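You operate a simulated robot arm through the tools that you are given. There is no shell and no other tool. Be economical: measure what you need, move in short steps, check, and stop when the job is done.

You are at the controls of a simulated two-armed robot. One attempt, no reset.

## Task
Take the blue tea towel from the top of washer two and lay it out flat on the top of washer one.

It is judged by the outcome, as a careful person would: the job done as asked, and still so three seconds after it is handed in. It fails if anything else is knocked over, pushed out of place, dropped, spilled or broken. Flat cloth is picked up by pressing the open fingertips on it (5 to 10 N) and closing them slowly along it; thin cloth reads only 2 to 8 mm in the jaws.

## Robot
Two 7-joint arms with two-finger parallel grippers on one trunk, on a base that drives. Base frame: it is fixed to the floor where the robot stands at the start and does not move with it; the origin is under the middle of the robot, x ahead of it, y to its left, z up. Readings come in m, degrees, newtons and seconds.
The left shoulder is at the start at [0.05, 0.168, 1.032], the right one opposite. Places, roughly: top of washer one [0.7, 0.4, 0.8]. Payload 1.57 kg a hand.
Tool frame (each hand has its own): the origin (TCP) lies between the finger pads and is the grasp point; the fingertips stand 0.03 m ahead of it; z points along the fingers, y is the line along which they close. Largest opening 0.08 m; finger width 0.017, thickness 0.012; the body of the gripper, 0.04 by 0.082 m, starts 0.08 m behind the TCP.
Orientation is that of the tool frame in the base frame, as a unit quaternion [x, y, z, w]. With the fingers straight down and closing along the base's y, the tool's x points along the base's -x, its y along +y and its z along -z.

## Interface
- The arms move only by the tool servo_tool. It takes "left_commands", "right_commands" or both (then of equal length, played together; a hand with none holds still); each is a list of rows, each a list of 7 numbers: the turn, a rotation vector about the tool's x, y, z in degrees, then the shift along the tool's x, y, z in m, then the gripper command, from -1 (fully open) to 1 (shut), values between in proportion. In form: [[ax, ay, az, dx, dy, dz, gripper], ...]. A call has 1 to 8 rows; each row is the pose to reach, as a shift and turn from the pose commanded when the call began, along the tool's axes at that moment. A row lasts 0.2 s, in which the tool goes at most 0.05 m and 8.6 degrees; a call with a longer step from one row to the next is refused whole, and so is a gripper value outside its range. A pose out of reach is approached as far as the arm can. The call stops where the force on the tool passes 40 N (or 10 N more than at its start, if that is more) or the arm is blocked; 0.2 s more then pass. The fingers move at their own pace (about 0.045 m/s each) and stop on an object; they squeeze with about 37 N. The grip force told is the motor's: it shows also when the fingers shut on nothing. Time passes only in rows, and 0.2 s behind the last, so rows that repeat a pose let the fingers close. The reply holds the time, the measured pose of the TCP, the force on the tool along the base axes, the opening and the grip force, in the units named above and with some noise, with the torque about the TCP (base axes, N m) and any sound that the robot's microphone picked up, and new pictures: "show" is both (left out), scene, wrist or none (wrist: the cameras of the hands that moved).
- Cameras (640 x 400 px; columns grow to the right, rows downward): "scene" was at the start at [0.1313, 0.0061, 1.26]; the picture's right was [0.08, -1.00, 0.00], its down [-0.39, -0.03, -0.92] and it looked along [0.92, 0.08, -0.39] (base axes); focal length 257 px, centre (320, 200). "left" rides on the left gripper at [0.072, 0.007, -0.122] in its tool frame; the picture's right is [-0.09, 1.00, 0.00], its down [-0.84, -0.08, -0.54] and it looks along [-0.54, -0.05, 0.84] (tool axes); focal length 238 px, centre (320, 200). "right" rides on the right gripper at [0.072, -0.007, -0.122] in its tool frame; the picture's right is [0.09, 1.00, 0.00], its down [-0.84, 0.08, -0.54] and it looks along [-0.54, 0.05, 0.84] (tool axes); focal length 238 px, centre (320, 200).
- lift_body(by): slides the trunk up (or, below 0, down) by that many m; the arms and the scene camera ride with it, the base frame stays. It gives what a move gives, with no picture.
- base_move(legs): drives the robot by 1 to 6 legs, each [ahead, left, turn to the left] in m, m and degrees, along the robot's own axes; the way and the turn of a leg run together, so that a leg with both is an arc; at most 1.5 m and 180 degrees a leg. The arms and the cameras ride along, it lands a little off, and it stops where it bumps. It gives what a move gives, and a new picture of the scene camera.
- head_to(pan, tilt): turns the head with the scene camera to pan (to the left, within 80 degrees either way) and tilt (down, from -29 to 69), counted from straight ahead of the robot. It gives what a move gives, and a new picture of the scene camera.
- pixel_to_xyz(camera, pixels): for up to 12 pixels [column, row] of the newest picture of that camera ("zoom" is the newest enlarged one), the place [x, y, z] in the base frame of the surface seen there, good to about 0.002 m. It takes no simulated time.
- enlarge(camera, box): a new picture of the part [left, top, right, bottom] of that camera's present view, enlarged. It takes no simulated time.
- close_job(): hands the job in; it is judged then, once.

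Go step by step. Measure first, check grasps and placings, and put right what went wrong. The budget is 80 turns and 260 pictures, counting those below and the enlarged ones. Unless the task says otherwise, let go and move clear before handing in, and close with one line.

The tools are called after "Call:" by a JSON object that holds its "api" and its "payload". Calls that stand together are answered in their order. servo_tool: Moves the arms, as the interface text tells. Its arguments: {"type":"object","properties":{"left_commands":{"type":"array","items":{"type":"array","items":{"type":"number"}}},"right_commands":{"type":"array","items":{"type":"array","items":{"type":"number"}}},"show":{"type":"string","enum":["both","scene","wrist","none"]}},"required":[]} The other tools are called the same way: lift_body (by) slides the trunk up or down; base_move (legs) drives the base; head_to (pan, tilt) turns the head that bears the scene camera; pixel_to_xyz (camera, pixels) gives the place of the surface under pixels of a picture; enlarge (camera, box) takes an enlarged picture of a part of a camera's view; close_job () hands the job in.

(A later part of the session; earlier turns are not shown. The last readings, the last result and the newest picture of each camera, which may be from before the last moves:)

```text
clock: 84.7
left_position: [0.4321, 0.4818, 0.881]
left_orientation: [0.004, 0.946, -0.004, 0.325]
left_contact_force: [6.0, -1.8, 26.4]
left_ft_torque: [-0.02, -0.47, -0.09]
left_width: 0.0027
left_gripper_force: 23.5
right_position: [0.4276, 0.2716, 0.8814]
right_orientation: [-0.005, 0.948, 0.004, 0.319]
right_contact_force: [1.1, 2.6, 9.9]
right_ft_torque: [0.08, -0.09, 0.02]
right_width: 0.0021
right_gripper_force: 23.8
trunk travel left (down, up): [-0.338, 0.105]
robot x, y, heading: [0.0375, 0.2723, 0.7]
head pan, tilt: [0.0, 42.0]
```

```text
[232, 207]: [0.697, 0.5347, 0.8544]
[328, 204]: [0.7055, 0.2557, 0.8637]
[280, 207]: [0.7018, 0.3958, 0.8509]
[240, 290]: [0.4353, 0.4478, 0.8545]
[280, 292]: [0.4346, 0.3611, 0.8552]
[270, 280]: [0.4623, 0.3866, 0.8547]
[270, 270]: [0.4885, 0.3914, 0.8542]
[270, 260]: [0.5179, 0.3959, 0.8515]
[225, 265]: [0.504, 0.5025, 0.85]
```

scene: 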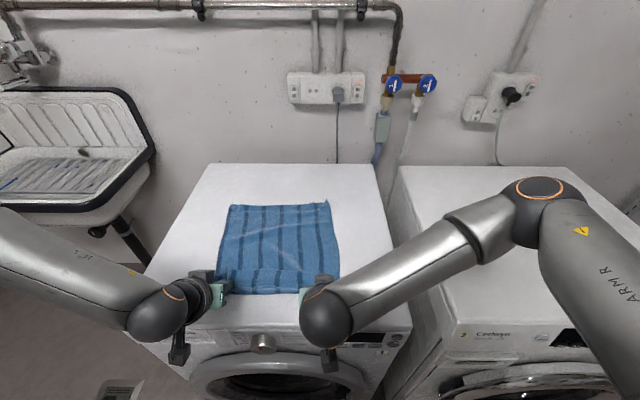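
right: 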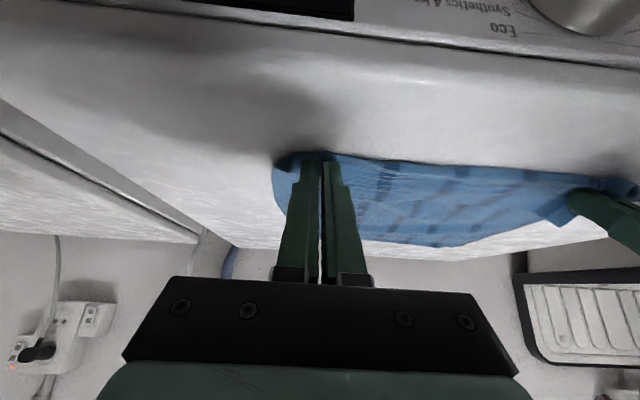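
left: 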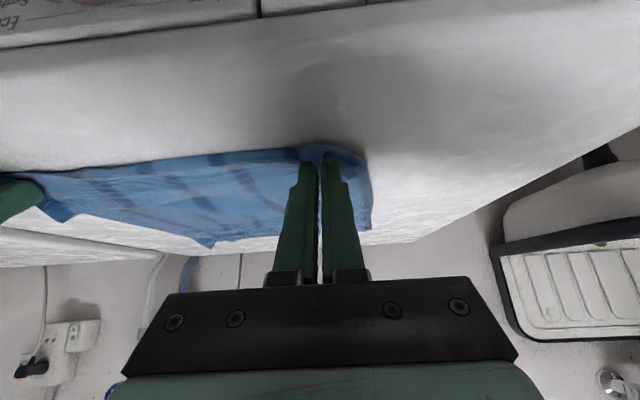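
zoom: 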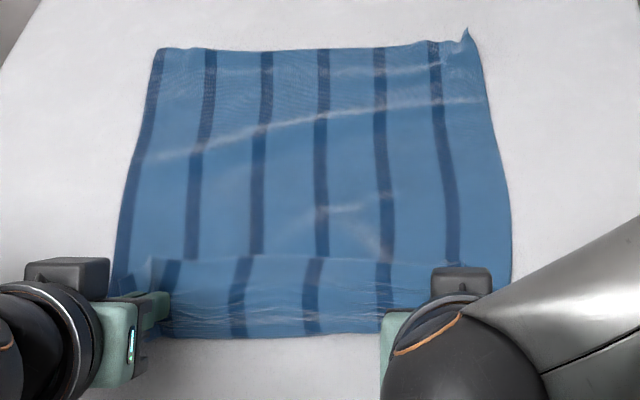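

The sheet spans x 0.435–0.70, flat apart from a double strip at the front (zoom rows 258–335). I release gently and withdraw the fingers backward to see it clearly.

Call:
{"api": "servo_tool", "payload": {"left_commands": [[0, 0, 0, -0.0015, 0, -0.0015, 0.7], [0, 0, 0, -0.0015, 0, -0.0015, 0.3], [0, 0, 0, -0.003, 0, -0.005, 0.2], [0, 0, 0, -0.01, 0, -0.03, 0.2], [0, 0, 0, -0.03, 0, -0.065, 0.2], [0, 0, 0, -0.06, 0.02, -0.1, 0.2], [0, 0, 0, -0.09, 0.05, -0.12, 0.2]], "right_commands": [[0, 0, 0, 0, 0, 0, 0.7], [0, 0, 0, 0, 0, 0, 0.3], [0, 0, 0, -0.002, 0, -0.004, 0.2], [0, 0, 0, -0.01, 0, -0.03, 0.2], [0, 0, 0, -0.03, 0, -0.065, 0.2], [0, 0, 0, -0.06, -0.02, -0.1, 0.2], [0, 0, 0, -0.09, -0.05, -0.12, 0.2]], "show": "none"}}

Call:
{"api": "enlarge", "payload": {"camera": "scene", "box": [180, 190, 380, 315]}}

Call:
{"api": "enlarge", "payload": {"camera": "left", "box": [0, 0, 640, 400]}}

```text
refused: row 6 steps farther than a row can; nothing moved
```

```text
3.20 times, centred on (280, 252) of scene
```

zoom: 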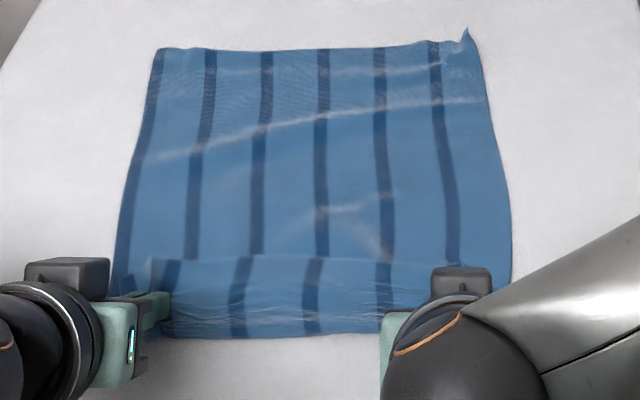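

```text
1.00 times, centred on (320, 200) of left
```

zoom: 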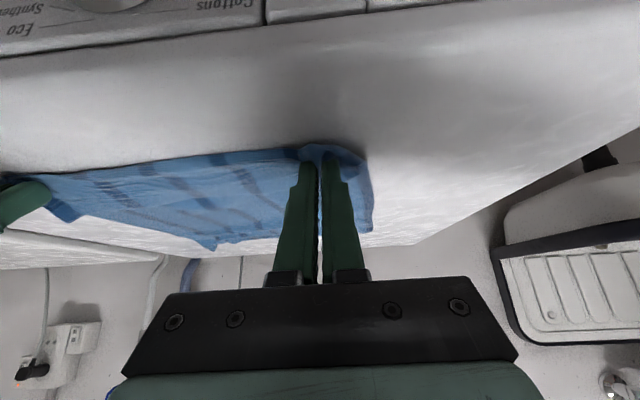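

Nothing moved, so both corners are still held. The lengths show a Z-pleat of about 4 cm with the far hem too near (x 0.70), so I'll lift again, step the base 3 cm ahead, let the towel hang still, and re-lay further back with a full pull-out.

Call:
{"api": "lift_body", "payload": {"by": 0.1}}

Call:
{"api": "servo_tool", "payload": {"left_commands": [[0, 0, 0, -0.03, 0, 0, 1], [0, 0, 0, -0.06, 0, 0, 1], [0, 0, 0, -0.09, 0, 0, 1], [0, 0, 0, -0.12, 0, 0, 1], [0, 0, 0, -0.15, 0, 0, 1], [0, 0, 0, -0.178, 0, 0, 1]], "right_commands": [[0, 0, 0, -0.03, 0, 0, 1], [0, 0, 0, -0.06, 0, 0, 1], [0, 0, 0, -0.09, 0, 0, 1], [0, 0, 0, -0.12, 0, 0, 1], [0, 0, 0, -0.15, 0, 0, 1], [0, 0, 0, -0.178, 0, 0, 1]], "show": "none"}}

Call:
{"api": "servo_tool", "payload": {"left_commands": [[0, -4, 0, -0.033, 0, -0.004, 1], [0, -8, 0, -0.066, 0, -0.008, 1], [0, -12, 0, -0.099, 0, -0.013, 1], [0, -16, 0, -0.132, 0, -0.017, 1], [0, -20, 0, -0.165, 0, -0.021, 1], [0, -24, 0, -0.198, 0, -0.026, 1], [0, -27, 0, -0.231, 0, -0.03, 1]], "right_commands": [[0, -4, 0, -0.033, 0, -0.004, 1], [0, -8, 0, -0.066, 0, -0.008, 1], [0, -12, 0, -0.099, 0, -0.013, 1], [0, -16, 0, -0.132, 0, -0.017, 1], [0, -20, 0, -0.165, 0, -0.021, 1], [0, -24, 0, -0.198, 0, -0.026, 1], [0, -27, 0, -0.231, 0, -0.03, 1]], "show": "scene"}}

```text
clock: 86.0
left_position: [0.432, 0.4845, 0.9776]
left_orientation: [0.003, 0.947, -0.003, 0.32]
left_contact_force: [0.0, -3.3, -1.3]
left_ft_torque: [-0.1, 0.02, -0.06]
left_width: 0.0025
left_gripper_force: 24.3
right_position: [0.428, 0.273, 0.9792]
right_orientation: [-0.004, 0.948, 0.002, 0.317]
right_contact_force: [0.2, 3.7, 0.4]
right_ft_torque: [0.09, 0.02, 0.06]
right_width: 0.0017
right_gripper_force: 23.2
trunk travel left (down, up): [-0.438, 0.005]
robot x, y, heading: [0.0349, 0.2774, 0.5]
head pan, tilt: [0.0, 42.0]
```

```text
clock: 87.4
left_position: [0.5729, 0.4844, 1.0826]
left_orientation: [0.003, 0.948, -0.003, 0.319]
left_contact_force: [0.3, -3.8, 0.6]
left_ft_torque: [-0.11, -0.01, -0.09]
left_width: 0.0022
left_gripper_force: 23.5
right_position: [0.5697, 0.2711, 1.0834]
right_orientation: [-0.006, 0.948, 0.003, 0.317]
right_contact_force: [0.0, 3.9, 0.2]
right_ft_torque: [0.12, 0.03, 0.07]
right_width: 0.002
right_gripper_force: 23.7
trunk travel left (down, up): [-0.438, 0.005]
robot x, y, heading: [0.0381, 0.272, 0.7]
head pan, tilt: [0.0, 42.0]
```

```text
clock: 89.0
left_position: [0.7372, 0.4834, 1.2504]
left_orientation: [0.001, 0.846, -0.002, 0.532]
left_contact_force: [0.5, -1.7, 1.4]
left_ft_torque: [-0.03, -0.06, -0.03]
left_width: 0.0021
left_gripper_force: 24.0
right_position: [0.7353, 0.2774, 1.2501]
right_orientation: [-0.005, 0.847, 0.003, 0.531]
right_contact_force: [-0.6, 1.7, 0.1]
right_ft_torque: [0.01, -0.01, 0.05]
right_width: 0.002
right_gripper_force: 23.3
trunk travel left (down, up): [-0.438, 0.005]
robot x, y, heading: [0.0337, 0.275, 0.6]
head pan, tilt: [0.0, 42.0]
```

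scene: 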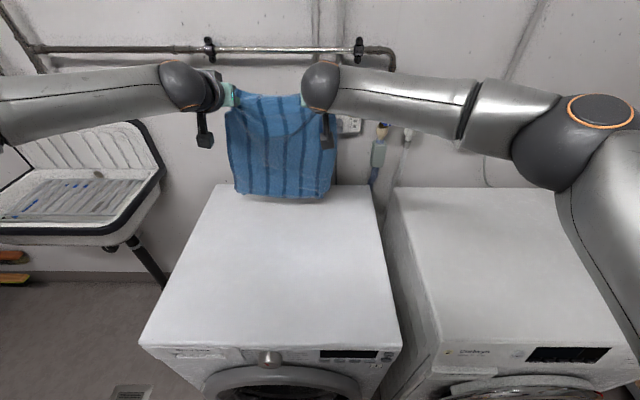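

The towel hangs from both corners again. I step the base 3 cm ahead and measure the hanging hem.

Call:
{"api": "base_move", "payload": {"legs": [[0.03, 0, 0]]}}

Call:
{"api": "enlarge", "payload": {"camera": "scene", "box": [200, 70, 360, 230]}}

Call:
{"api": "pixel_to_xyz", "payload": {"camera": "zoom", "pixels": [[180, 430], [280, 440], [400, 440], [280, 400], [280, 200], [280, 110], [500, 430]]}}

```text
clock: 89.9
left_position: [0.7509, 0.4819, 1.251]
left_orientation: [0.002, 0.846, -0.003, 0.533]
left_contact_force: [-0.6, -0.6, -0.1]
left_ft_torque: [-0.04, -0.01, -0.03]
left_width: 0.0022
left_gripper_force: 23.9
right_position: [0.7496, 0.2781, 1.249]
right_orientation: [-0.005, 0.848, 0.004, 0.53]
right_contact_force: [-0.6, 1.0, 1.3]
right_ft_torque: [0.02, 0.0, 0.04]
right_width: 0.0019
right_gripper_force: 23.9
trunk travel left (down, up): [-0.438, 0.005]
robot x, y, heading: [0.055, 0.2718, 0.5]
head pan, tilt: [0.0, 42.0]
stopped in leg 1: the robot was blocked; the commanded pose is now the measured one
```

scene: 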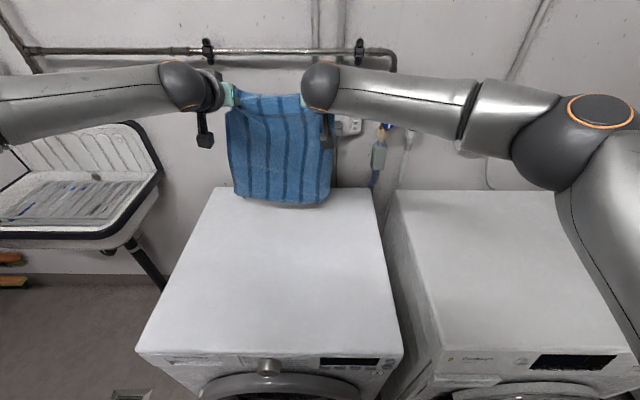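

```text
2.50 times, centred on (280, 150) of scene
```

zoom: 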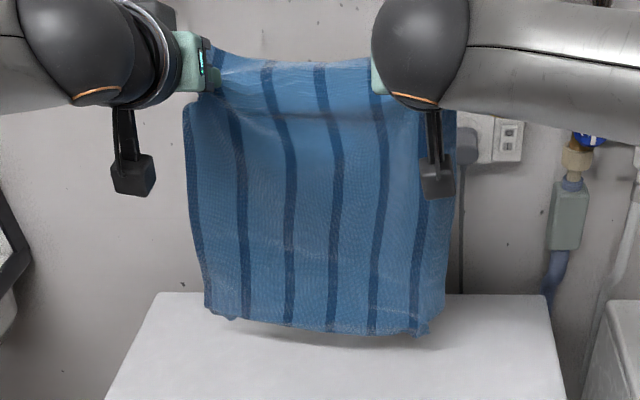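

```text
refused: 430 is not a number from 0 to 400
```

The base bumped at x=0.055 and stopped. I check the washer's front edge for movement and measure the hanging hem.

Call:
{"api": "pixel_to_xyz", "payload": {"camera": "zoom", "pixels": [[220, 310], [300, 325], [400, 328], [300, 200], [300, 130], [300, 90], [300, 65]]}}

Call:
{"api": "pixel_to_xyz", "payload": {"camera": "scene", "pixels": [[220, 190], [368, 190], [140, 350], [390, 352], [450, 357]]}}

```text
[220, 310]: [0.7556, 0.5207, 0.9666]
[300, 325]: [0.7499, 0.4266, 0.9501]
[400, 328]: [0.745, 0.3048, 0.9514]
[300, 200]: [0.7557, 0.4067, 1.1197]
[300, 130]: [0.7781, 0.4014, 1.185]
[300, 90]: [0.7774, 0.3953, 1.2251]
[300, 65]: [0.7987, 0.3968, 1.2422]
```

```text
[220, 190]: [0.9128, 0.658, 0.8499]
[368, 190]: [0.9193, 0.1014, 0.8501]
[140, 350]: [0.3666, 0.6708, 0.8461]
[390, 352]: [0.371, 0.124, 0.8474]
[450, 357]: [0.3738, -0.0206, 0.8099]
```

The washer corners read the same as before, so nothing moved. I'll lay it this time with the arms held still (hands pitched, so the loose hem points toward the robot), alternating trunk-down and base-back steps.

Call:
{"api": "lift_body", "payload": {"by": -0.105}}

Call:
{"api": "base_move", "payload": {"legs": [[-0.035, 0, 0]]}}

Call:
{"api": "lift_body", "payload": {"by": -0.05}}

Call:
{"api": "base_move", "payload": {"legs": [[-0.055, 0, 0]]}}

Call:
{"api": "lift_body", "payload": {"by": -0.05}}

Call:
{"api": "base_move", "payload": {"legs": [[-0.055, 0, 0]]}}

```text
clock: 91.3
left_position: [0.7515, 0.4818, 1.1469]
left_orientation: [0.002, 0.846, -0.003, 0.533]
left_contact_force: [0.0, -0.7, -0.5]
left_ft_torque: [-0.03, -0.01, -0.04]
left_width: 0.0022
left_gripper_force: 23.8
right_position: [0.7486, 0.2764, 1.1457]
right_orientation: [-0.005, 0.847, 0.003, 0.531]
right_contact_force: [-0.3, 0.9, -1.0]
right_ft_torque: [0.0, 0.04, 0.02]
right_width: 0.0018
right_gripper_force: 23.5
trunk travel left (down, up): [-0.333, 0.11]
robot x, y, heading: [0.055, 0.277, 0.7]
head pan, tilt: [0.0, 42.0]
```

```text
clock: 92.1
left_position: [0.7181, 0.4833, 1.1469]
left_orientation: [0.002, 0.846, -0.003, 0.533]
left_contact_force: [-0.8, -0.7, -0.3]
left_ft_torque: [-0.04, 0.05, -0.02]
left_width: 0.0025
left_gripper_force: 23.4
right_position: [0.7158, 0.2768, 1.1461]
right_orientation: [-0.005, 0.848, 0.003, 0.53]
right_contact_force: [-0.8, 1.7, 0.2]
right_ft_torque: [0.06, -0.02, -0.01]
right_width: 0.0019
right_gripper_force: 23.2
trunk travel left (down, up): [-0.333, 0.11]
robot x, y, heading: [0.0189, 0.275, 0.7]
head pan, tilt: [0.0, 42.0]
```

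scene: 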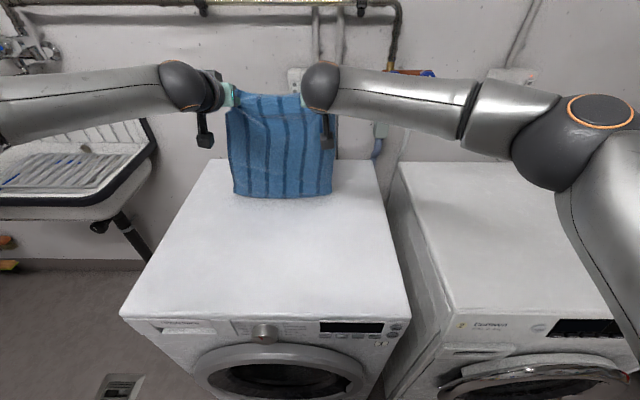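

```text
clock: 93.0
left_position: [0.7172, 0.482, 1.0965]
left_orientation: [0.001, 0.846, -0.003, 0.533]
left_contact_force: [0.4, 0.1, -0.2]
left_ft_torque: [0.0, -0.01, -0.07]
left_width: 0.0022
left_gripper_force: 23.6
right_position: [0.7176, 0.2772, 1.0935]
right_orientation: [-0.006, 0.848, 0.004, 0.531]
right_contact_force: [0.2, 0.3, -0.2]
right_ft_torque: [0.01, -0.01, 0.01]
right_width: 0.0021
right_gripper_force: 23.8
trunk travel left (down, up): [-0.283, 0.16]
robot x, y, heading: [0.0179, 0.2746, 0.9]
head pan, tilt: [0.0, 42.0]
```

```text
clock: 94.0
left_position: [0.6619, 0.4816, 1.0965]
left_orientation: [0.001, 0.846, -0.003, 0.533]
left_contact_force: [0.9, -0.9, 0.2]
left_ft_torque: [0.0, -0.02, -0.03]
left_width: 0.0022
left_gripper_force: 23.7
right_position: [0.6609, 0.2767, 1.0956]
right_orientation: [-0.005, 0.847, 0.004, 0.531]
right_contact_force: [0.9, 1.3, 0.5]
right_ft_torque: [0.02, 0.03, 0.0]
right_width: 0.0019
right_gripper_force: 23.6
trunk travel left (down, up): [-0.283, 0.16]
robot x, y, heading: [-0.0344, 0.2774, 0.7]
head pan, tilt: [0.0, 42.0]
```

scene: 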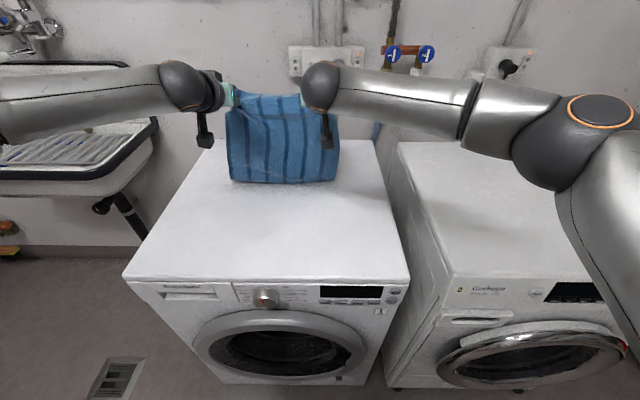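

```text
clock: 94.9
left_position: [0.6633, 0.4824, 1.0457]
left_orientation: [0.002, 0.846, -0.003, 0.533]
left_contact_force: [0.3, -0.5, -0.6]
left_ft_torque: [0.0, -0.01, -0.05]
left_width: 0.0022
left_gripper_force: 23.7
right_position: [0.6614, 0.2762, 1.0453]
right_orientation: [-0.005, 0.848, 0.004, 0.531]
right_contact_force: [0.3, 0.6, -0.3]
right_ft_torque: [0.02, 0.01, 0.02]
right_width: 0.0019
right_gripper_force: 23.4
trunk travel left (down, up): [-0.233, 0.21]
robot x, y, heading: [-0.0337, 0.2749, 0.8]
head pan, tilt: [0.0, 42.0]
```

```text
clock: 95.8
left_position: [0.6083, 0.4819, 1.0458]
left_orientation: [0.001, 0.846, -0.003, 0.533]
left_contact_force: [-0.2, 0.2, 0.0]
left_ft_torque: [-0.04, 0.01, -0.07]
left_width: 0.002
left_gripper_force: 23.7
right_position: [0.6077, 0.276, 1.0458]
right_orientation: [-0.005, 0.848, 0.003, 0.531]
right_contact_force: [-0.1, 0.5, 0.3]
right_ft_torque: [-0.01, -0.03, 0.07]
right_width: 0.0018
right_gripper_force: 23.6
trunk travel left (down, up): [-0.233, 0.21]
robot x, y, heading: [-0.0874, 0.2743, 0.8]
head pan, tilt: [0.0, 42.0]
```

scene: 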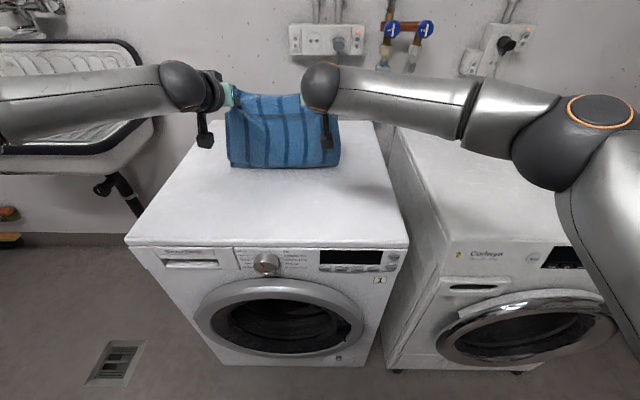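

The towel rolls down smoothly. I continue with the same alternation, finishing the backward travel before the last lowering.

Call:
{"api": "lift_body", "payload": {"by": -0.05}}

Call:
{"api": "base_move", "payload": {"legs": [[-0.06, 0, 0]]}}

Call:
{"api": "lift_body", "payload": {"by": -0.05}}

Call:
{"api": "base_move", "payload": {"legs": [[-0.06, 0, 0]]}}

Call:
{"api": "lift_body", "payload": {"by": -0.035}}

Call:
{"api": "base_move", "payload": {"legs": [[-0.04, 0, 0]]}}

Call:
{"api": "enlarge", "payload": {"camera": "scene", "box": [190, 60, 390, 200]}}

```text
clock: 96.8
left_position: [0.6084, 0.4821, 0.996]
left_orientation: [0.001, 0.846, -0.003, 0.534]
left_contact_force: [0.1, -0.9, 0.1]
left_ft_torque: [-0.03, -0.02, -0.04]
left_width: 0.0023
left_gripper_force: 24.3
right_position: [0.6072, 0.2759, 0.9942]
right_orientation: [-0.005, 0.848, 0.004, 0.53]
right_contact_force: [0.3, 1.0, -0.5]
right_ft_torque: [0.01, 0.01, -0.02]
right_width: 0.0021
right_gripper_force: 23.6
trunk travel left (down, up): [-0.183, 0.26]
robot x, y, heading: [-0.0911, 0.2736, 0.7]
head pan, tilt: [0.0, 42.0]
```

```text
clock: 97.7
left_position: [0.5496, 0.4822, 0.9963]
left_orientation: [0.001, 0.846, -0.003, 0.533]
left_contact_force: [0.0, -0.6, -0.1]
left_ft_torque: [-0.04, -0.02, -0.03]
left_width: 0.0025
left_gripper_force: 24.0
right_position: [0.5472, 0.2754, 0.9944]
right_orientation: [-0.005, 0.848, 0.004, 0.531]
right_contact_force: [0.3, 0.7, 0.7]
right_ft_torque: [0.03, -0.02, 0.02]
right_width: 0.0017
right_gripper_force: 23.4
trunk travel left (down, up): [-0.183, 0.26]
robot x, y, heading: [-0.1496, 0.2781, 0.5]
head pan, tilt: [0.0, 42.0]
```

scene: 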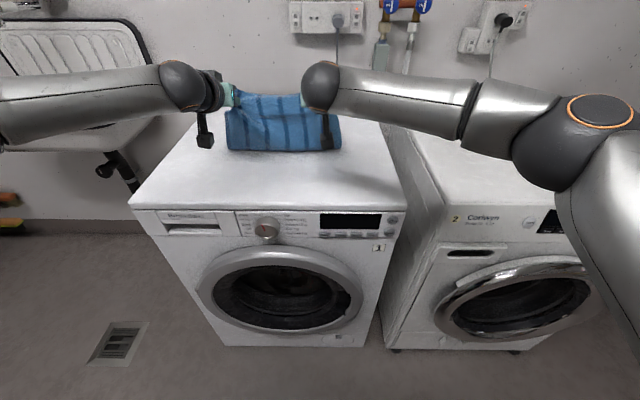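

```text
clock: 98.7
left_position: [0.5483, 0.4821, 0.947]
left_orientation: [0.001, 0.846, -0.003, 0.533]
left_contact_force: [0.6, -1.6, 0.4]
left_ft_torque: [-0.02, 0.02, -0.03]
left_width: 0.002
left_gripper_force: 23.5
right_position: [0.5484, 0.2747, 0.945]
right_orientation: [-0.005, 0.848, 0.004, 0.531]
right_contact_force: [1.1, 0.6, -0.7]
right_ft_torque: [0.01, 0.01, 0.01]
right_width: 0.0019
right_gripper_force: 24.1
trunk travel left (down, up): [-0.133, 0.31]
robot x, y, heading: [-0.1491, 0.2728, 0.7]
head pan, tilt: [0.0, 42.0]
```

```text
clock: 99.6
left_position: [0.4885, 0.4823, 0.9455]
left_orientation: [0.0, 0.846, -0.001, 0.533]
left_contact_force: [-1.1, -0.8, -0.1]
left_ft_torque: [0.01, -0.02, -0.02]
left_width: 0.0022
left_gripper_force: 23.6
right_position: [0.4898, 0.2773, 0.9444]
right_orientation: [-0.006, 0.848, 0.004, 0.53]
right_contact_force: [-0.4, 1.3, 0.2]
right_ft_torque: [0.0, -0.01, 0.05]
right_width: 0.0019
right_gripper_force: 23.6
trunk travel left (down, up): [-0.133, 0.31]
robot x, y, heading: [-0.2091, 0.2712, 0.8]
head pan, tilt: [0.0, 42.0]
```

scene: 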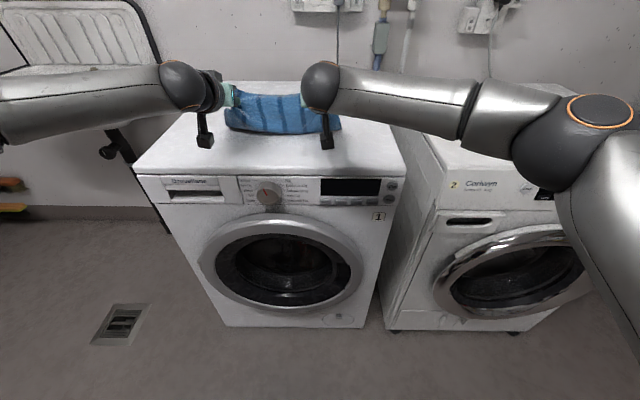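

```text
clock: 100.4
left_position: [0.4912, 0.4819, 0.911]
left_orientation: [0.0, 0.846, -0.002, 0.533]
left_contact_force: [-1.0, -0.2, 0.2]
left_ft_torque: [0.0, 0.05, -0.04]
left_width: 0.002
left_gripper_force: 23.9
right_position: [0.4888, 0.277, 0.9094]
right_orientation: [-0.007, 0.848, 0.005, 0.53]
right_contact_force: [-0.5, 1.2, -0.8]
right_ft_torque: [0.0, 0.03, -0.02]
right_width: 0.0019
right_gripper_force: 23.4
trunk travel left (down, up): [-0.098, 0.345]
robot x, y, heading: [-0.2091, 0.2683, 0.7]
head pan, tilt: [0.0, 42.0]
```

```text
clock: 101.3
left_position: [0.4501, 0.4806, 0.9114]
left_orientation: [0.0, 0.846, -0.001, 0.533]
left_contact_force: [-0.5, -1.5, -0.4]
left_ft_torque: [0.01, -0.01, -0.05]
left_width: 0.0022
left_gripper_force: 23.8
right_position: [0.451, 0.2757, 0.9088]
right_orientation: [-0.006, 0.848, 0.004, 0.53]
right_contact_force: [-0.4, 2.0, 0.4]
right_ft_torque: [0.01, 0.01, 0.02]
right_width: 0.0019
right_gripper_force: 23.4
trunk travel left (down, up): [-0.098, 0.345]
robot x, y, heading: [-0.2461, 0.2711, 0.9]
head pan, tilt: [0.0, 42.0]
```

scene: 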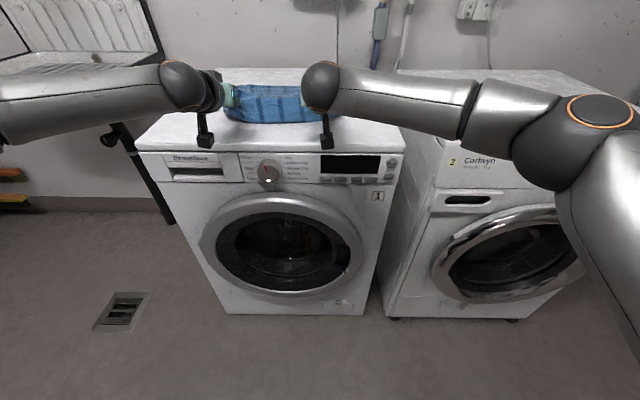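

```text
2.86 times, centred on (290, 130) of scene
```

zoom: 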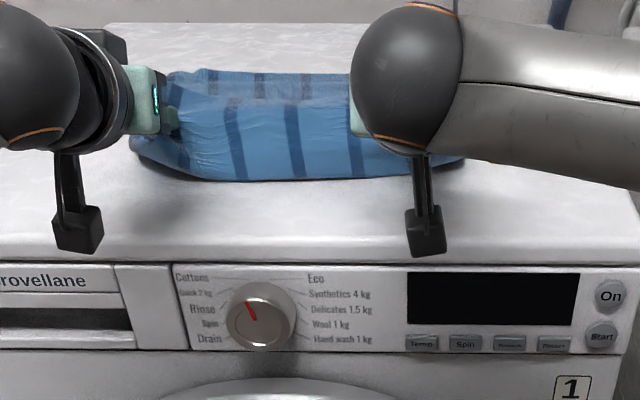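

The front bend is still ahead of the fingers. I measure the bend and the far edge to decide how much further to pull.

Call:
{"api": "pixel_to_xyz", "payload": {"camera": "zoom", "pixels": [[290, 176], [220, 174], [350, 174], [290, 130], [290, 102], [280, 73], [215, 72], [340, 75]]}}

Call:
{"api": "head_to", "payload": {"pan": 0, "tilt": 30}}

```text
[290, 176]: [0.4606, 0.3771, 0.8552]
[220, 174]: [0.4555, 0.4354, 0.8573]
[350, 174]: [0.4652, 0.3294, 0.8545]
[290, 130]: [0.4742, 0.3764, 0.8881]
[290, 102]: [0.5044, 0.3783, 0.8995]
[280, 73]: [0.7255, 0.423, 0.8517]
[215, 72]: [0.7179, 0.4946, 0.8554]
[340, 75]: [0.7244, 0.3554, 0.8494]
```

```text
clock: 102.0
left_position: [0.4495, 0.4822, 0.9104]
left_orientation: [0.0, 0.847, -0.002, 0.532]
left_contact_force: [-0.5, -1.5, 0.0]
left_ft_torque: [-0.02, -0.01, 0.0]
left_width: 0.002
left_gripper_force: 23.9
right_position: [0.4506, 0.2768, 0.9098]
right_orientation: [-0.006, 0.848, 0.004, 0.53]
right_contact_force: [-0.1, 1.4, 0.3]
right_ft_torque: [0.01, -0.01, 0.02]
right_width: 0.0018
right_gripper_force: 23.8
trunk travel left (down, up): [-0.098, 0.345]
robot x, y, heading: [-0.2487, 0.2709, 0.7]
head pan, tilt: [0.0, 30.0]
```

scene: 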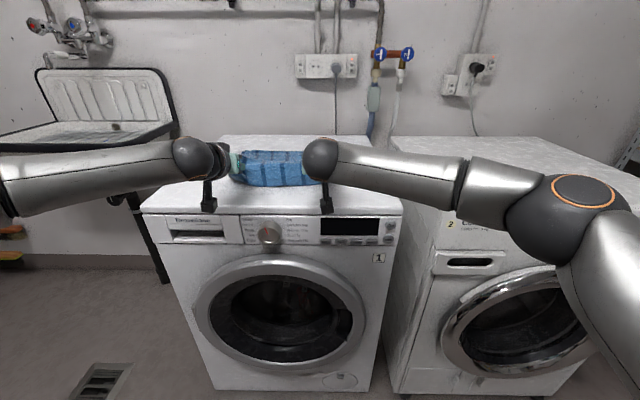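

The far hem is at x≈0.725 and the bend at 0.46, so the grips must come back about 6 cm more to flatten it. I do that in small back/down steps to the surface.

Call:
{"api": "base_move", "payload": {"legs": [[-0.035, 0, 0]]}}

Call:
{"api": "lift_body", "payload": {"by": -0.022}}

Call:
{"api": "base_move", "payload": {"legs": [[-0.028, 0, 0]]}}

Call:
{"api": "lift_body", "payload": {"by": -0.019}}

Call:
{"api": "enlarge", "payload": {"camera": "scene", "box": [200, 110, 360, 220]}}

Call:
{"api": "enlarge", "payload": {"camera": "left", "box": [0, 0, 640, 400]}}

```text
clock: 102.9
left_position: [0.4154, 0.4808, 0.9107]
left_orientation: [-0.001, 0.847, -0.001, 0.532]
left_contact_force: [-0.2, -1.1, -0.3]
left_ft_torque: [0.01, -0.03, -0.03]
left_width: 0.0021
left_gripper_force: 24.1
right_position: [0.4145, 0.2755, 0.9103]
right_orientation: [-0.006, 0.848, 0.004, 0.53]
right_contact_force: [-0.1, 0.3, -0.5]
right_ft_torque: [0.03, 0.0, 0.01]
right_width: 0.0018
right_gripper_force: 23.3
trunk travel left (down, up): [-0.098, 0.345]
robot x, y, heading: [-0.2842, 0.2734, 0.7]
head pan, tilt: [0.0, 30.0]
```

scene: 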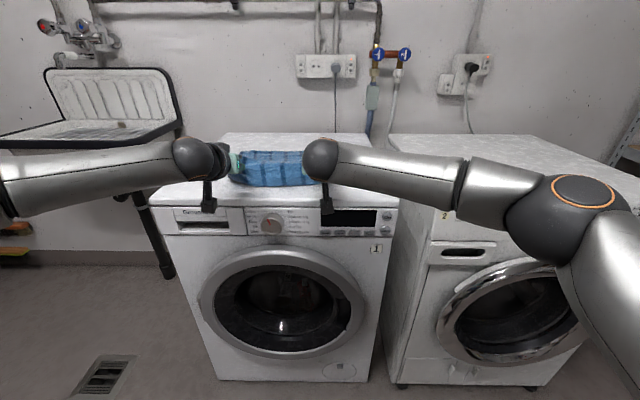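

```text
clock: 103.6
left_position: [0.4149, 0.482, 0.8892]
left_orientation: [0.0, 0.846, -0.002, 0.533]
left_contact_force: [-0.2, -1.2, -0.4]
left_ft_torque: [-0.03, 0.01, -0.05]
left_width: 0.0022
left_gripper_force: 23.4
right_position: [0.4154, 0.2759, 0.888]
right_orientation: [-0.006, 0.848, 0.005, 0.529]
right_contact_force: [0.0, 1.2, -0.4]
right_ft_torque: [0.0, 0.0, 0.03]
right_width: 0.0019
right_gripper_force: 22.9
trunk travel left (down, up): [-0.076, 0.367]
robot x, y, heading: [-0.2844, 0.2722, 1.1]
head pan, tilt: [0.0, 30.0]
```

```text
clock: 104.4
left_position: [0.3883, 0.48, 0.8888]
left_orientation: [0.001, 0.846, -0.002, 0.533]
left_contact_force: [0.9, -0.1, 0.0]
left_ft_torque: [0.01, -0.05, 0.0]
left_width: 0.0021
left_gripper_force: 23.4
right_position: [0.387, 0.2755, 0.8874]
right_orientation: [-0.007, 0.848, 0.005, 0.53]
right_contact_force: [0.2, 0.3, 0.2]
right_ft_torque: [0.02, 0.04, 0.02]
right_width: 0.0019
right_gripper_force: 22.8
trunk travel left (down, up): [-0.076, 0.367]
robot x, y, heading: [-0.3087, 0.2706, 0.9]
head pan, tilt: [0.0, 30.0]
```

scene: 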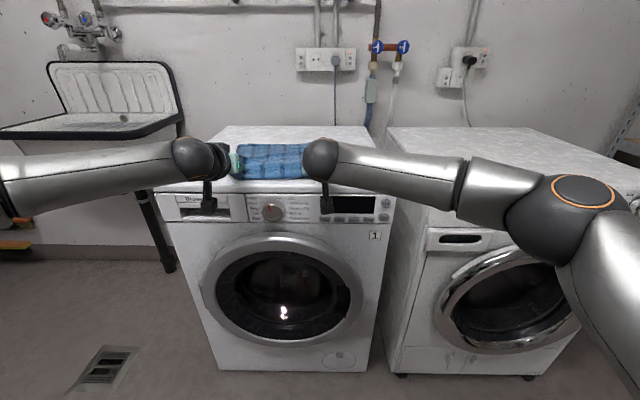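

```text
clock: 105.0
left_position: [0.3877, 0.48, 0.8744]
left_orientation: [0.0, 0.845, -0.002, 0.535]
left_contact_force: [-1.2, -0.8, 8.4]
left_ft_torque: [-0.02, -0.16, -0.04]
left_width: 0.0022
left_gripper_force: 23.9
right_position: [0.3863, 0.2747, 0.8728]
right_orientation: [-0.007, 0.846, 0.006, 0.533]
right_contact_force: [1.4, 1.9, 7.4]
right_ft_torque: [0.03, -0.2, 0.02]
right_width: 0.002
right_gripper_force: 23.5
trunk travel left (down, up): [-0.057, 0.386]
robot x, y, heading: [-0.3085, 0.27, 0.7]
head pan, tilt: [0.0, 30.0]
```

```text
3.64 times, centred on (280, 165) of scene
```

zoom: 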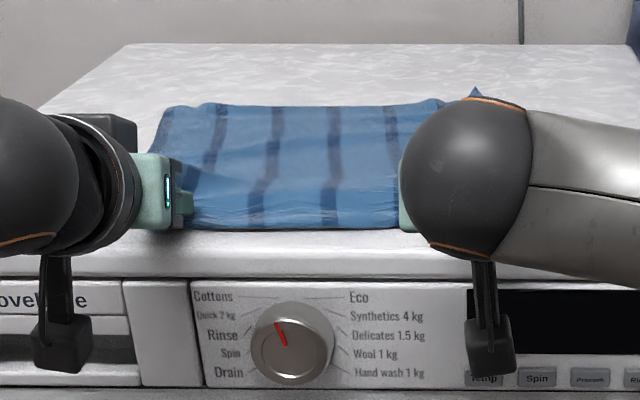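

```text
1.00 times, centred on (320, 200) of left
```

zoom: 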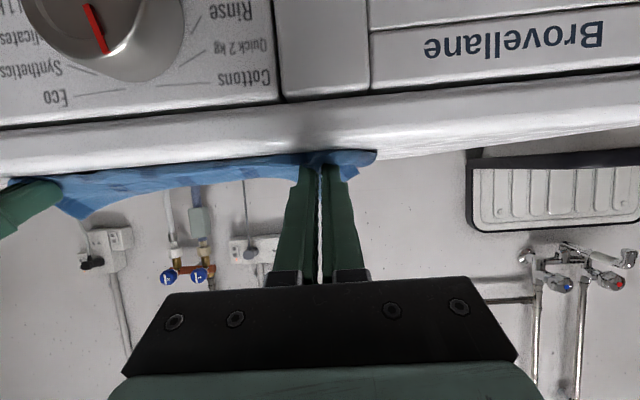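

It now looks flat, with the front at the near edge and both tips touching at about 8 N. I open slowly and withdraw the fingers straight back.

Call:
{"api": "servo_tool", "payload": {"left_commands": [[0, 0, 0, 0, 0, 0, 0.8], [0, 0, 0, 0, 0, 0, 0.6], [0, 0, 0, 0, 0, 0, 0.4], [0, 0, 0, -0.004, 0, -0.002, 0.4], [0, 0, 0, -0.008, 0, -0.03, 0.4], [0, 0, 0, -0.01, 0, -0.07, 0.4], [0, 0, 0, -0.01, 0, -0.11, 0.4], [0, 0, 0, -0.01, 0, -0.14, 0.4]], "right_commands": [[0, 0, 0, 0, 0, 0, 0.8], [0, 0, 0, 0, 0, 0, 0.6], [0, 0, 0, 0, 0, 0, 0.4], [0, 0, 0, -0.004, 0, -0.002, 0.4], [0, 0, 0, -0.008, 0, -0.03, 0.4], [0, 0, 0, -0.01, 0, -0.07, 0.4], [0, 0, 0, -0.01, 0, -0.11, 0.4], [0, 0, 0, -0.01, 0, -0.14, 0.4]], "show": "none"}}

Call:
{"api": "lift_body", "payload": {"by": 0.3}}

Call:
{"api": "head_to", "payload": {"pan": 5, "tilt": 35}}

Call:
{"api": "enlarge", "payload": {"camera": "scene", "box": [200, 110, 400, 260]}}

```text
clock: 106.8
left_position: [0.2671, 0.4812, 0.9395]
left_orientation: [0.0, 0.846, -0.002, 0.533]
left_contact_force: [0.1, 0.2, -0.3]
left_ft_torque: [-0.04, 0.0, 0.0]
left_width: 0.0238
left_gripper_force: 0.1
right_position: [0.2653, 0.2708, 0.9363]
right_orientation: [-0.008, 0.848, 0.006, 0.53]
right_contact_force: [0.0, 0.6, -1.2]
right_ft_torque: [0.0, 0.01, -0.02]
right_width: 0.024
right_gripper_force: 0.0
trunk travel left (down, up): [-0.057, 0.386]
robot x, y, heading: [-0.3117, 0.2722, 0.7]
head pan, tilt: [0.0, 30.0]
```

```text
clock: 109.8
left_position: [0.2675, 0.481, 1.2387]
left_orientation: [0.001, 0.847, -0.002, 0.532]
left_contact_force: [0.3, 0.4, 0.9]
left_ft_torque: [-0.03, 0.01, 0.0]
left_width: 0.024
left_gripper_force: 0.1
right_position: [0.2663, 0.2712, 1.2373]
right_orientation: [-0.007, 0.848, 0.005, 0.53]
right_contact_force: [-0.3, -0.1, 0.2]
right_ft_torque: [-0.01, 0.0, -0.03]
right_width: 0.0239
right_gripper_force: 0.0
trunk travel left (down, up): [-0.357, 0.086]
robot x, y, heading: [-0.3065, 0.2714, 0.9]
head pan, tilt: [0.0, 30.0]
```

```text
clock: 110.5
left_position: [0.2669, 0.4809, 1.2395]
left_orientation: [0.001, 0.846, -0.003, 0.534]
left_contact_force: [-0.1, -0.6, -0.2]
left_ft_torque: [0.03, -0.01, 0.01]
left_width: 0.0243
left_gripper_force: 0.1
right_position: [0.2663, 0.2705, 1.237]
right_orientation: [-0.006, 0.848, 0.004, 0.53]
right_contact_force: [0.4, -0.2, -0.5]
right_ft_torque: [0.01, 0.0, -0.01]
right_width: 0.024
right_gripper_force: 0.1
trunk travel left (down, up): [-0.357, 0.086]
robot x, y, heading: [-0.3131, 0.2692, 0.7]
head pan, tilt: [5.0, 35.0]
```

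scene: 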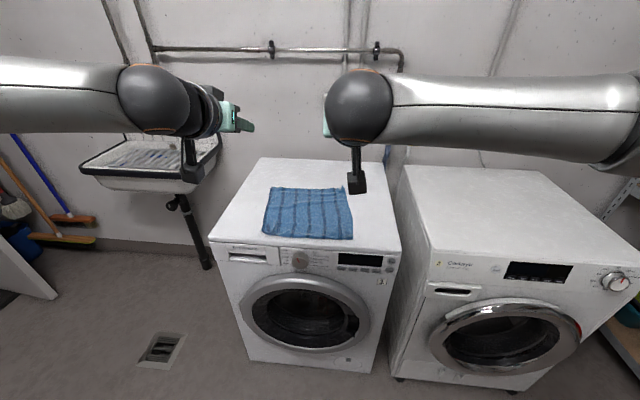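

```text
2.67 times, centred on (300, 185) of scene
```

zoom: 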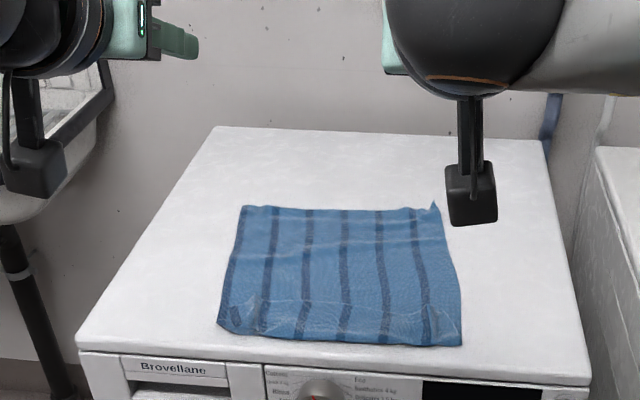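

The towel now lies laid out on washer one. I zoom and measure its edges and any remaining folds.

Call:
{"api": "enlarge", "payload": {"camera": "scene", "box": [255, 180, 365, 245]}}

Call:
{"api": "pixel_to_xyz", "payload": {"camera": "scene", "pixels": [[272, 189], [340, 190], [305, 190], [265, 234], [350, 239], [305, 238], [296, 230], [343, 230], [310, 225], [305, 210], [305, 243]]}}

```text
5.82 times, centred on (310, 212) of scene
```

zoom: 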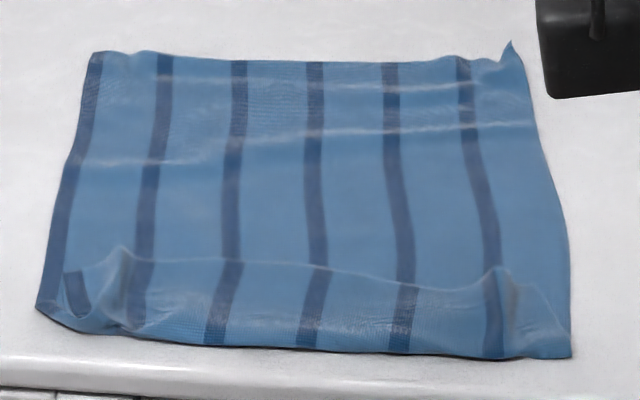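

```text
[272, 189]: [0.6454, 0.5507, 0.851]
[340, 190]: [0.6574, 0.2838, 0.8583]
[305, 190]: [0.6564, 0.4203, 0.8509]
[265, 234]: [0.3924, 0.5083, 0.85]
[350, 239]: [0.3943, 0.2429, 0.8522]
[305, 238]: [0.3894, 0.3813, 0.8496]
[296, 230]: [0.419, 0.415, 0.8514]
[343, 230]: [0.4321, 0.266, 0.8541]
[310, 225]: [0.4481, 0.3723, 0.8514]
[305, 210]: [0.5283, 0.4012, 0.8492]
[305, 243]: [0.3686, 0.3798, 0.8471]
```

The front fold remains because my pitched fingers pressed on the bend: the hem lies on top at about x 0.45 and the fold is at 0.39. The hem's pinch tufts stand up, so I'll regrip them with vertical fingers and re-lay with the fingers behind the bend; first I measure the tufts and bring the hands above.

Call:
{"api": "pixel_to_xyz", "payload": {"camera": "zoom", "pixels": [[120, 250], [122, 275], [135, 310], [100, 300], [80, 290], [497, 270], [500, 295], [515, 300], [485, 300], [420, 290], [300, 266], [300, 285]]}}

Call:
{"api": "base_move", "payload": {"legs": [[0.3, 0, 0]]}}

Call:
{"api": "servo_tool", "payload": {"left_commands": [[0, 8, 0, 0.007, 0, -0.0135, 0.2], [0, 16, 0, 0.013, 0, -0.027, 0.2], [0, 24, 0, 0.02, 0, -0.04, 0.2], [0, 32, 0, 0.026, 0, -0.054, 0.2], [0, 40, 0, 0.033, 0, -0.067, 0.2], [0, 48, 0, 0.04, 0, -0.081, 0.2], [0, 56, 0, 0.046, 0, -0.095, 0.2], [0, 64, 0, 0.0526, 0, -0.108, 0.2]], "right_commands": [[0, 8, 0, 0.007, 0, -0.0135, 0.2], [0, 16, 0, 0.013, 0, -0.027, 0.2], [0, 24, 0, 0.02, 0, -0.04, 0.2], [0, 32, 0, 0.026, 0, -0.054, 0.2], [0, 40, 0, 0.033, 0, -0.067, 0.2], [0, 48, 0, 0.04, 0, -0.081, 0.2], [0, 56, 0, 0.046, 0, -0.095, 0.2], [0, 64, 0, 0.0526, 0, -0.108, 0.2]], "show": "none"}}

Call:
{"api": "lift_body", "payload": {"by": -0.14}}

Call:
{"api": "servo_tool", "payload": {"left_commands": [[0, 0, 0, 0, 0, 0.04, 0.2], [0, 0, 0, 0, 0, 0.08, 0.2], [0, 0, 0, 0, 0, 0.12, 0.2], [0, 0, 0, 0, 0, 0.15, 0.2]], "right_commands": [[0, 0, 0, 0, 0, 0.04, 0.2], [0, 0, 0, 0, 0, 0.08, 0.2], [0, 0, 0, 0, 0, 0.12, 0.2], [0, 0, 0, 0, 0, 0.15, 0.2]], "show": "wrist"}}

```text
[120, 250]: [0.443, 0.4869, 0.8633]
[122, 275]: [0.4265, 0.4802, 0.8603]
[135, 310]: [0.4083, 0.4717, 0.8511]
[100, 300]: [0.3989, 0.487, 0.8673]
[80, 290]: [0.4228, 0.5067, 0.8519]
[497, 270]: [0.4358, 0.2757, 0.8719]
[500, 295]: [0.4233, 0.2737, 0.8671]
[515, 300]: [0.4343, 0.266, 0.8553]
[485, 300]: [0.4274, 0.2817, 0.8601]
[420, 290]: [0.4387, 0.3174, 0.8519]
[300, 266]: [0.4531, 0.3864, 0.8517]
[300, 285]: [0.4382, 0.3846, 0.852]
```

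```text
clock: 112.6
left_position: [0.5737, 0.4818, 1.2393]
left_orientation: [0.001, 0.847, -0.003, 0.532]
left_contact_force: [-0.3, -1.1, 0.0]
left_ft_torque: [0.01, -0.03, 0.01]
left_width: 0.0238
left_gripper_force: 0.1
right_position: [0.5697, 0.2723, 1.2361]
right_orientation: [-0.005, 0.848, 0.003, 0.53]
right_contact_force: [0.2, -0.3, -0.2]
right_ft_torque: [0.0, 0.01, 0.03]
right_width: 0.0241
right_gripper_force: 0.0
trunk travel left (down, up): [-0.357, 0.086]
robot x, y, heading: [-0.0074, 0.2728, 0.4]
head pan, tilt: [5.0, 35.0]
```

scene: 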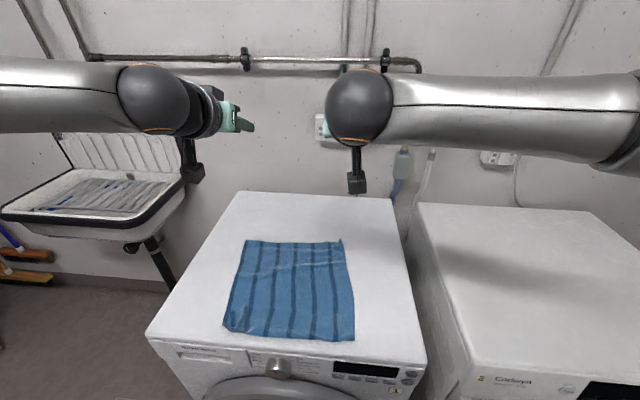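

```text
clock: 114.4
left_position: [0.4515, 0.4827, 1.2385]
left_orientation: [0.003, 1.0, -0.002, 0.002]
left_contact_force: [-0.7, -0.1, -0.1]
left_ft_torque: [-0.04, 0.01, 0.03]
left_width: 0.0321
left_gripper_force: 0.1
right_position: [0.4483, 0.272, 1.2366]
right_orientation: [-0.006, 1.0, 0.001, -0.001]
right_contact_force: [1.0, -0.5, -0.2]
right_ft_torque: [-0.02, 0.05, -0.02]
right_width: 0.0322
right_gripper_force: 0.1
trunk travel left (down, up): [-0.357, 0.086]
robot x, y, heading: [-0.0065, 0.2747, 0.4]
head pan, tilt: [5.0, 35.0]
```

```text
clock: 116.0
left_position: [0.4511, 0.4834, 1.0987]
left_orientation: [0.003, 1.0, -0.001, 0.005]
left_contact_force: [0.1, 0.0, 0.2]
left_ft_torque: [-0.02, 0.0, 0.0]
left_width: 0.0321
left_gripper_force: 0.0
right_position: [0.4484, 0.2706, 1.0979]
right_orientation: [-0.006, 1.0, 0.001, -0.001]
right_contact_force: [0.8, -1.2, 0.2]
right_ft_torque: [0.06, -0.01, -0.02]
right_width: 0.0318
right_gripper_force: 0.0
trunk travel left (down, up): [-0.217, 0.226]
robot x, y, heading: [-0.0057, 0.277, 0.6]
head pan, tilt: [5.0, 35.0]
```

```text
clock: 117.0
left_position: [0.4518, 0.4853, 0.9489]
left_orientation: [0.003, 1.0, -0.003, 0.003]
left_contact_force: [0.0, -0.8, 0.2]
left_ft_torque: [0.01, -0.02, 0.05]
left_width: 0.0319
left_gripper_force: 0.0
right_position: [0.4452, 0.2708, 0.9464]
right_orientation: [-0.005, 1.0, 0.002, 0.0]
right_contact_force: [0.5, -0.3, -0.1]
right_ft_torque: [0.01, -0.04, -0.03]
right_width: 0.032
right_gripper_force: 0.1
trunk travel left (down, up): [-0.217, 0.226]
robot x, y, heading: [-0.0074, 0.2761, 0.7]
head pan, tilt: [5.0, 35.0]
```

right: 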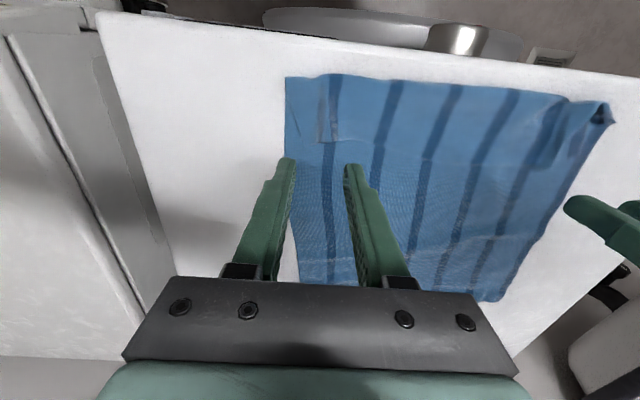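
left: 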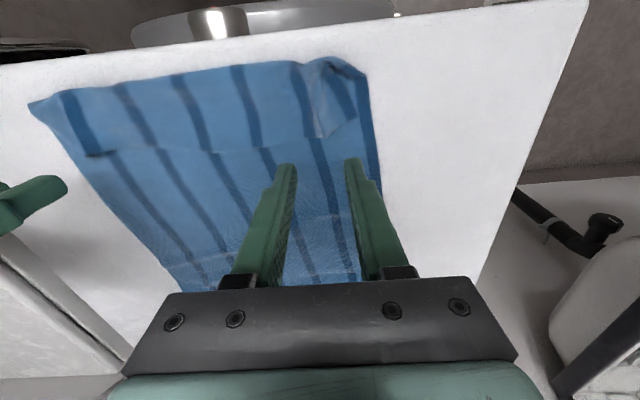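

The tufts stand at (0.443→0.41, 0.483) and (0.436, 0.275), with ridges along x, right for closing in y. I go down over them without pressing, close, and lift 6 cm to check.

Call:
{"api": "servo_tool", "payload": {"left_commands": [[0, 0, 0, 0.022, -0.002, 0.03, 0.2], [0, 0, 0, 0.022, -0.002, 0.055, 0.2], [0, 0, 0, 0.022, -0.002, 0.0645, 0.2], [0, 0, 0, 0.022, -0.002, 0.0645, 0.4], [0, 0, 0, 0.022, -0.002, 0.0645, 0.6], [0, 0, 0, 0.022, -0.002, 0.0645, 0.8], [0, 0, 0, 0.022, -0.002, 0.0645, 1], [0, 0, 0, 0.022, -0.002, 0.0645, 1]], "right_commands": [[0, 0, 0, 0.015, 0.004, 0.03, 0.2], [0, 0, 0, 0.015, 0.004, 0.055, 0.2], [0, 0, 0, 0.015, 0.004, 0.062, 0.2], [0, 0, 0, 0.015, 0.004, 0.062, 0.4], [0, 0, 0, 0.015, 0.004, 0.062, 0.6], [0, 0, 0, 0.015, 0.004, 0.062, 0.8], [0, 0, 0, 0.015, 0.004, 0.062, 1], [0, 0, 0, 0.015, 0.004, 0.062, 1]], "show": "none"}}

Call:
{"api": "lift_body", "payload": {"by": 0.1}}

Call:
{"api": "enlarge", "payload": {"camera": "scene", "box": [200, 160, 400, 360]}}

Call:
{"api": "enlarge", "payload": {"camera": "left", "box": [0, 0, 640, 400]}}

```text
clock: 118.8
left_position: [0.4308, 0.4789, 0.8864]
left_orientation: [0.002, 1.0, -0.002, 0.004]
left_contact_force: [-0.2, -4.7, 2.6]
left_ft_torque: [-0.14, -0.04, -0.02]
left_width: 0.0031
left_gripper_force: 24.5
right_position: [0.4315, 0.2759, 0.8882]
right_orientation: [-0.007, 1.0, 0.002, 0.001]
right_contact_force: [0.5, 3.6, 1.0]
right_ft_torque: [0.17, 0.01, 0.01]
right_width: 0.0026
right_gripper_force: 23.8
trunk travel left (down, up): [-0.217, 0.226]
robot x, y, heading: [-0.0051, 0.2744, 0.5]
head pan, tilt: [5.0, 35.0]
```

```text
clock: 120.2
left_position: [0.4318, 0.4782, 0.9856]
left_orientation: [0.003, 1.0, -0.002, 0.003]
left_contact_force: [0.0, -6.0, -0.7]
left_ft_torque: [-0.17, -0.02, -0.04]
left_width: 0.0027
left_gripper_force: 24.6
right_position: [0.4308, 0.275, 0.9883]
right_orientation: [-0.006, 1.0, 0.001, 0.0]
right_contact_force: [0.7, 5.1, -0.5]
right_ft_torque: [0.18, -0.02, 0.02]
right_width: 0.0027
right_gripper_force: 24.3
trunk travel left (down, up): [-0.317, 0.126]
robot x, y, heading: [-0.005, 0.2759, 0.6]
head pan, tilt: [5.0, 35.0]
```

```text
2.00 times, centred on (300, 260) of scene
```

zoom: 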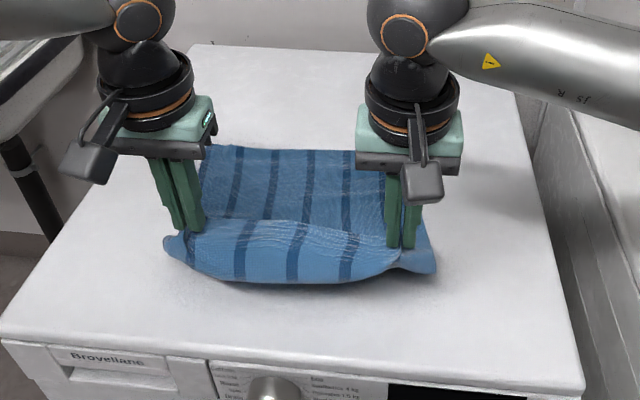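

```text
1.00 times, centred on (320, 200) of left
5 turns are left
```

zoom: 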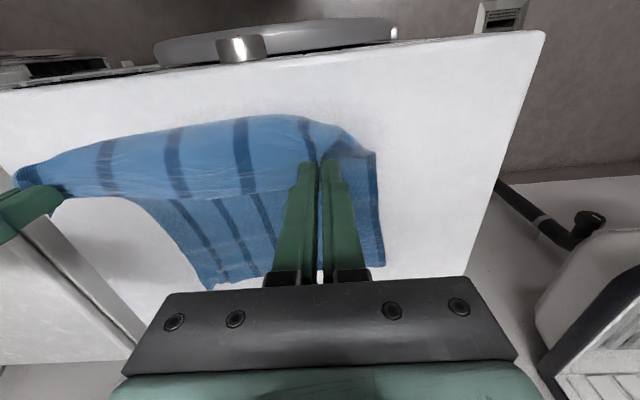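

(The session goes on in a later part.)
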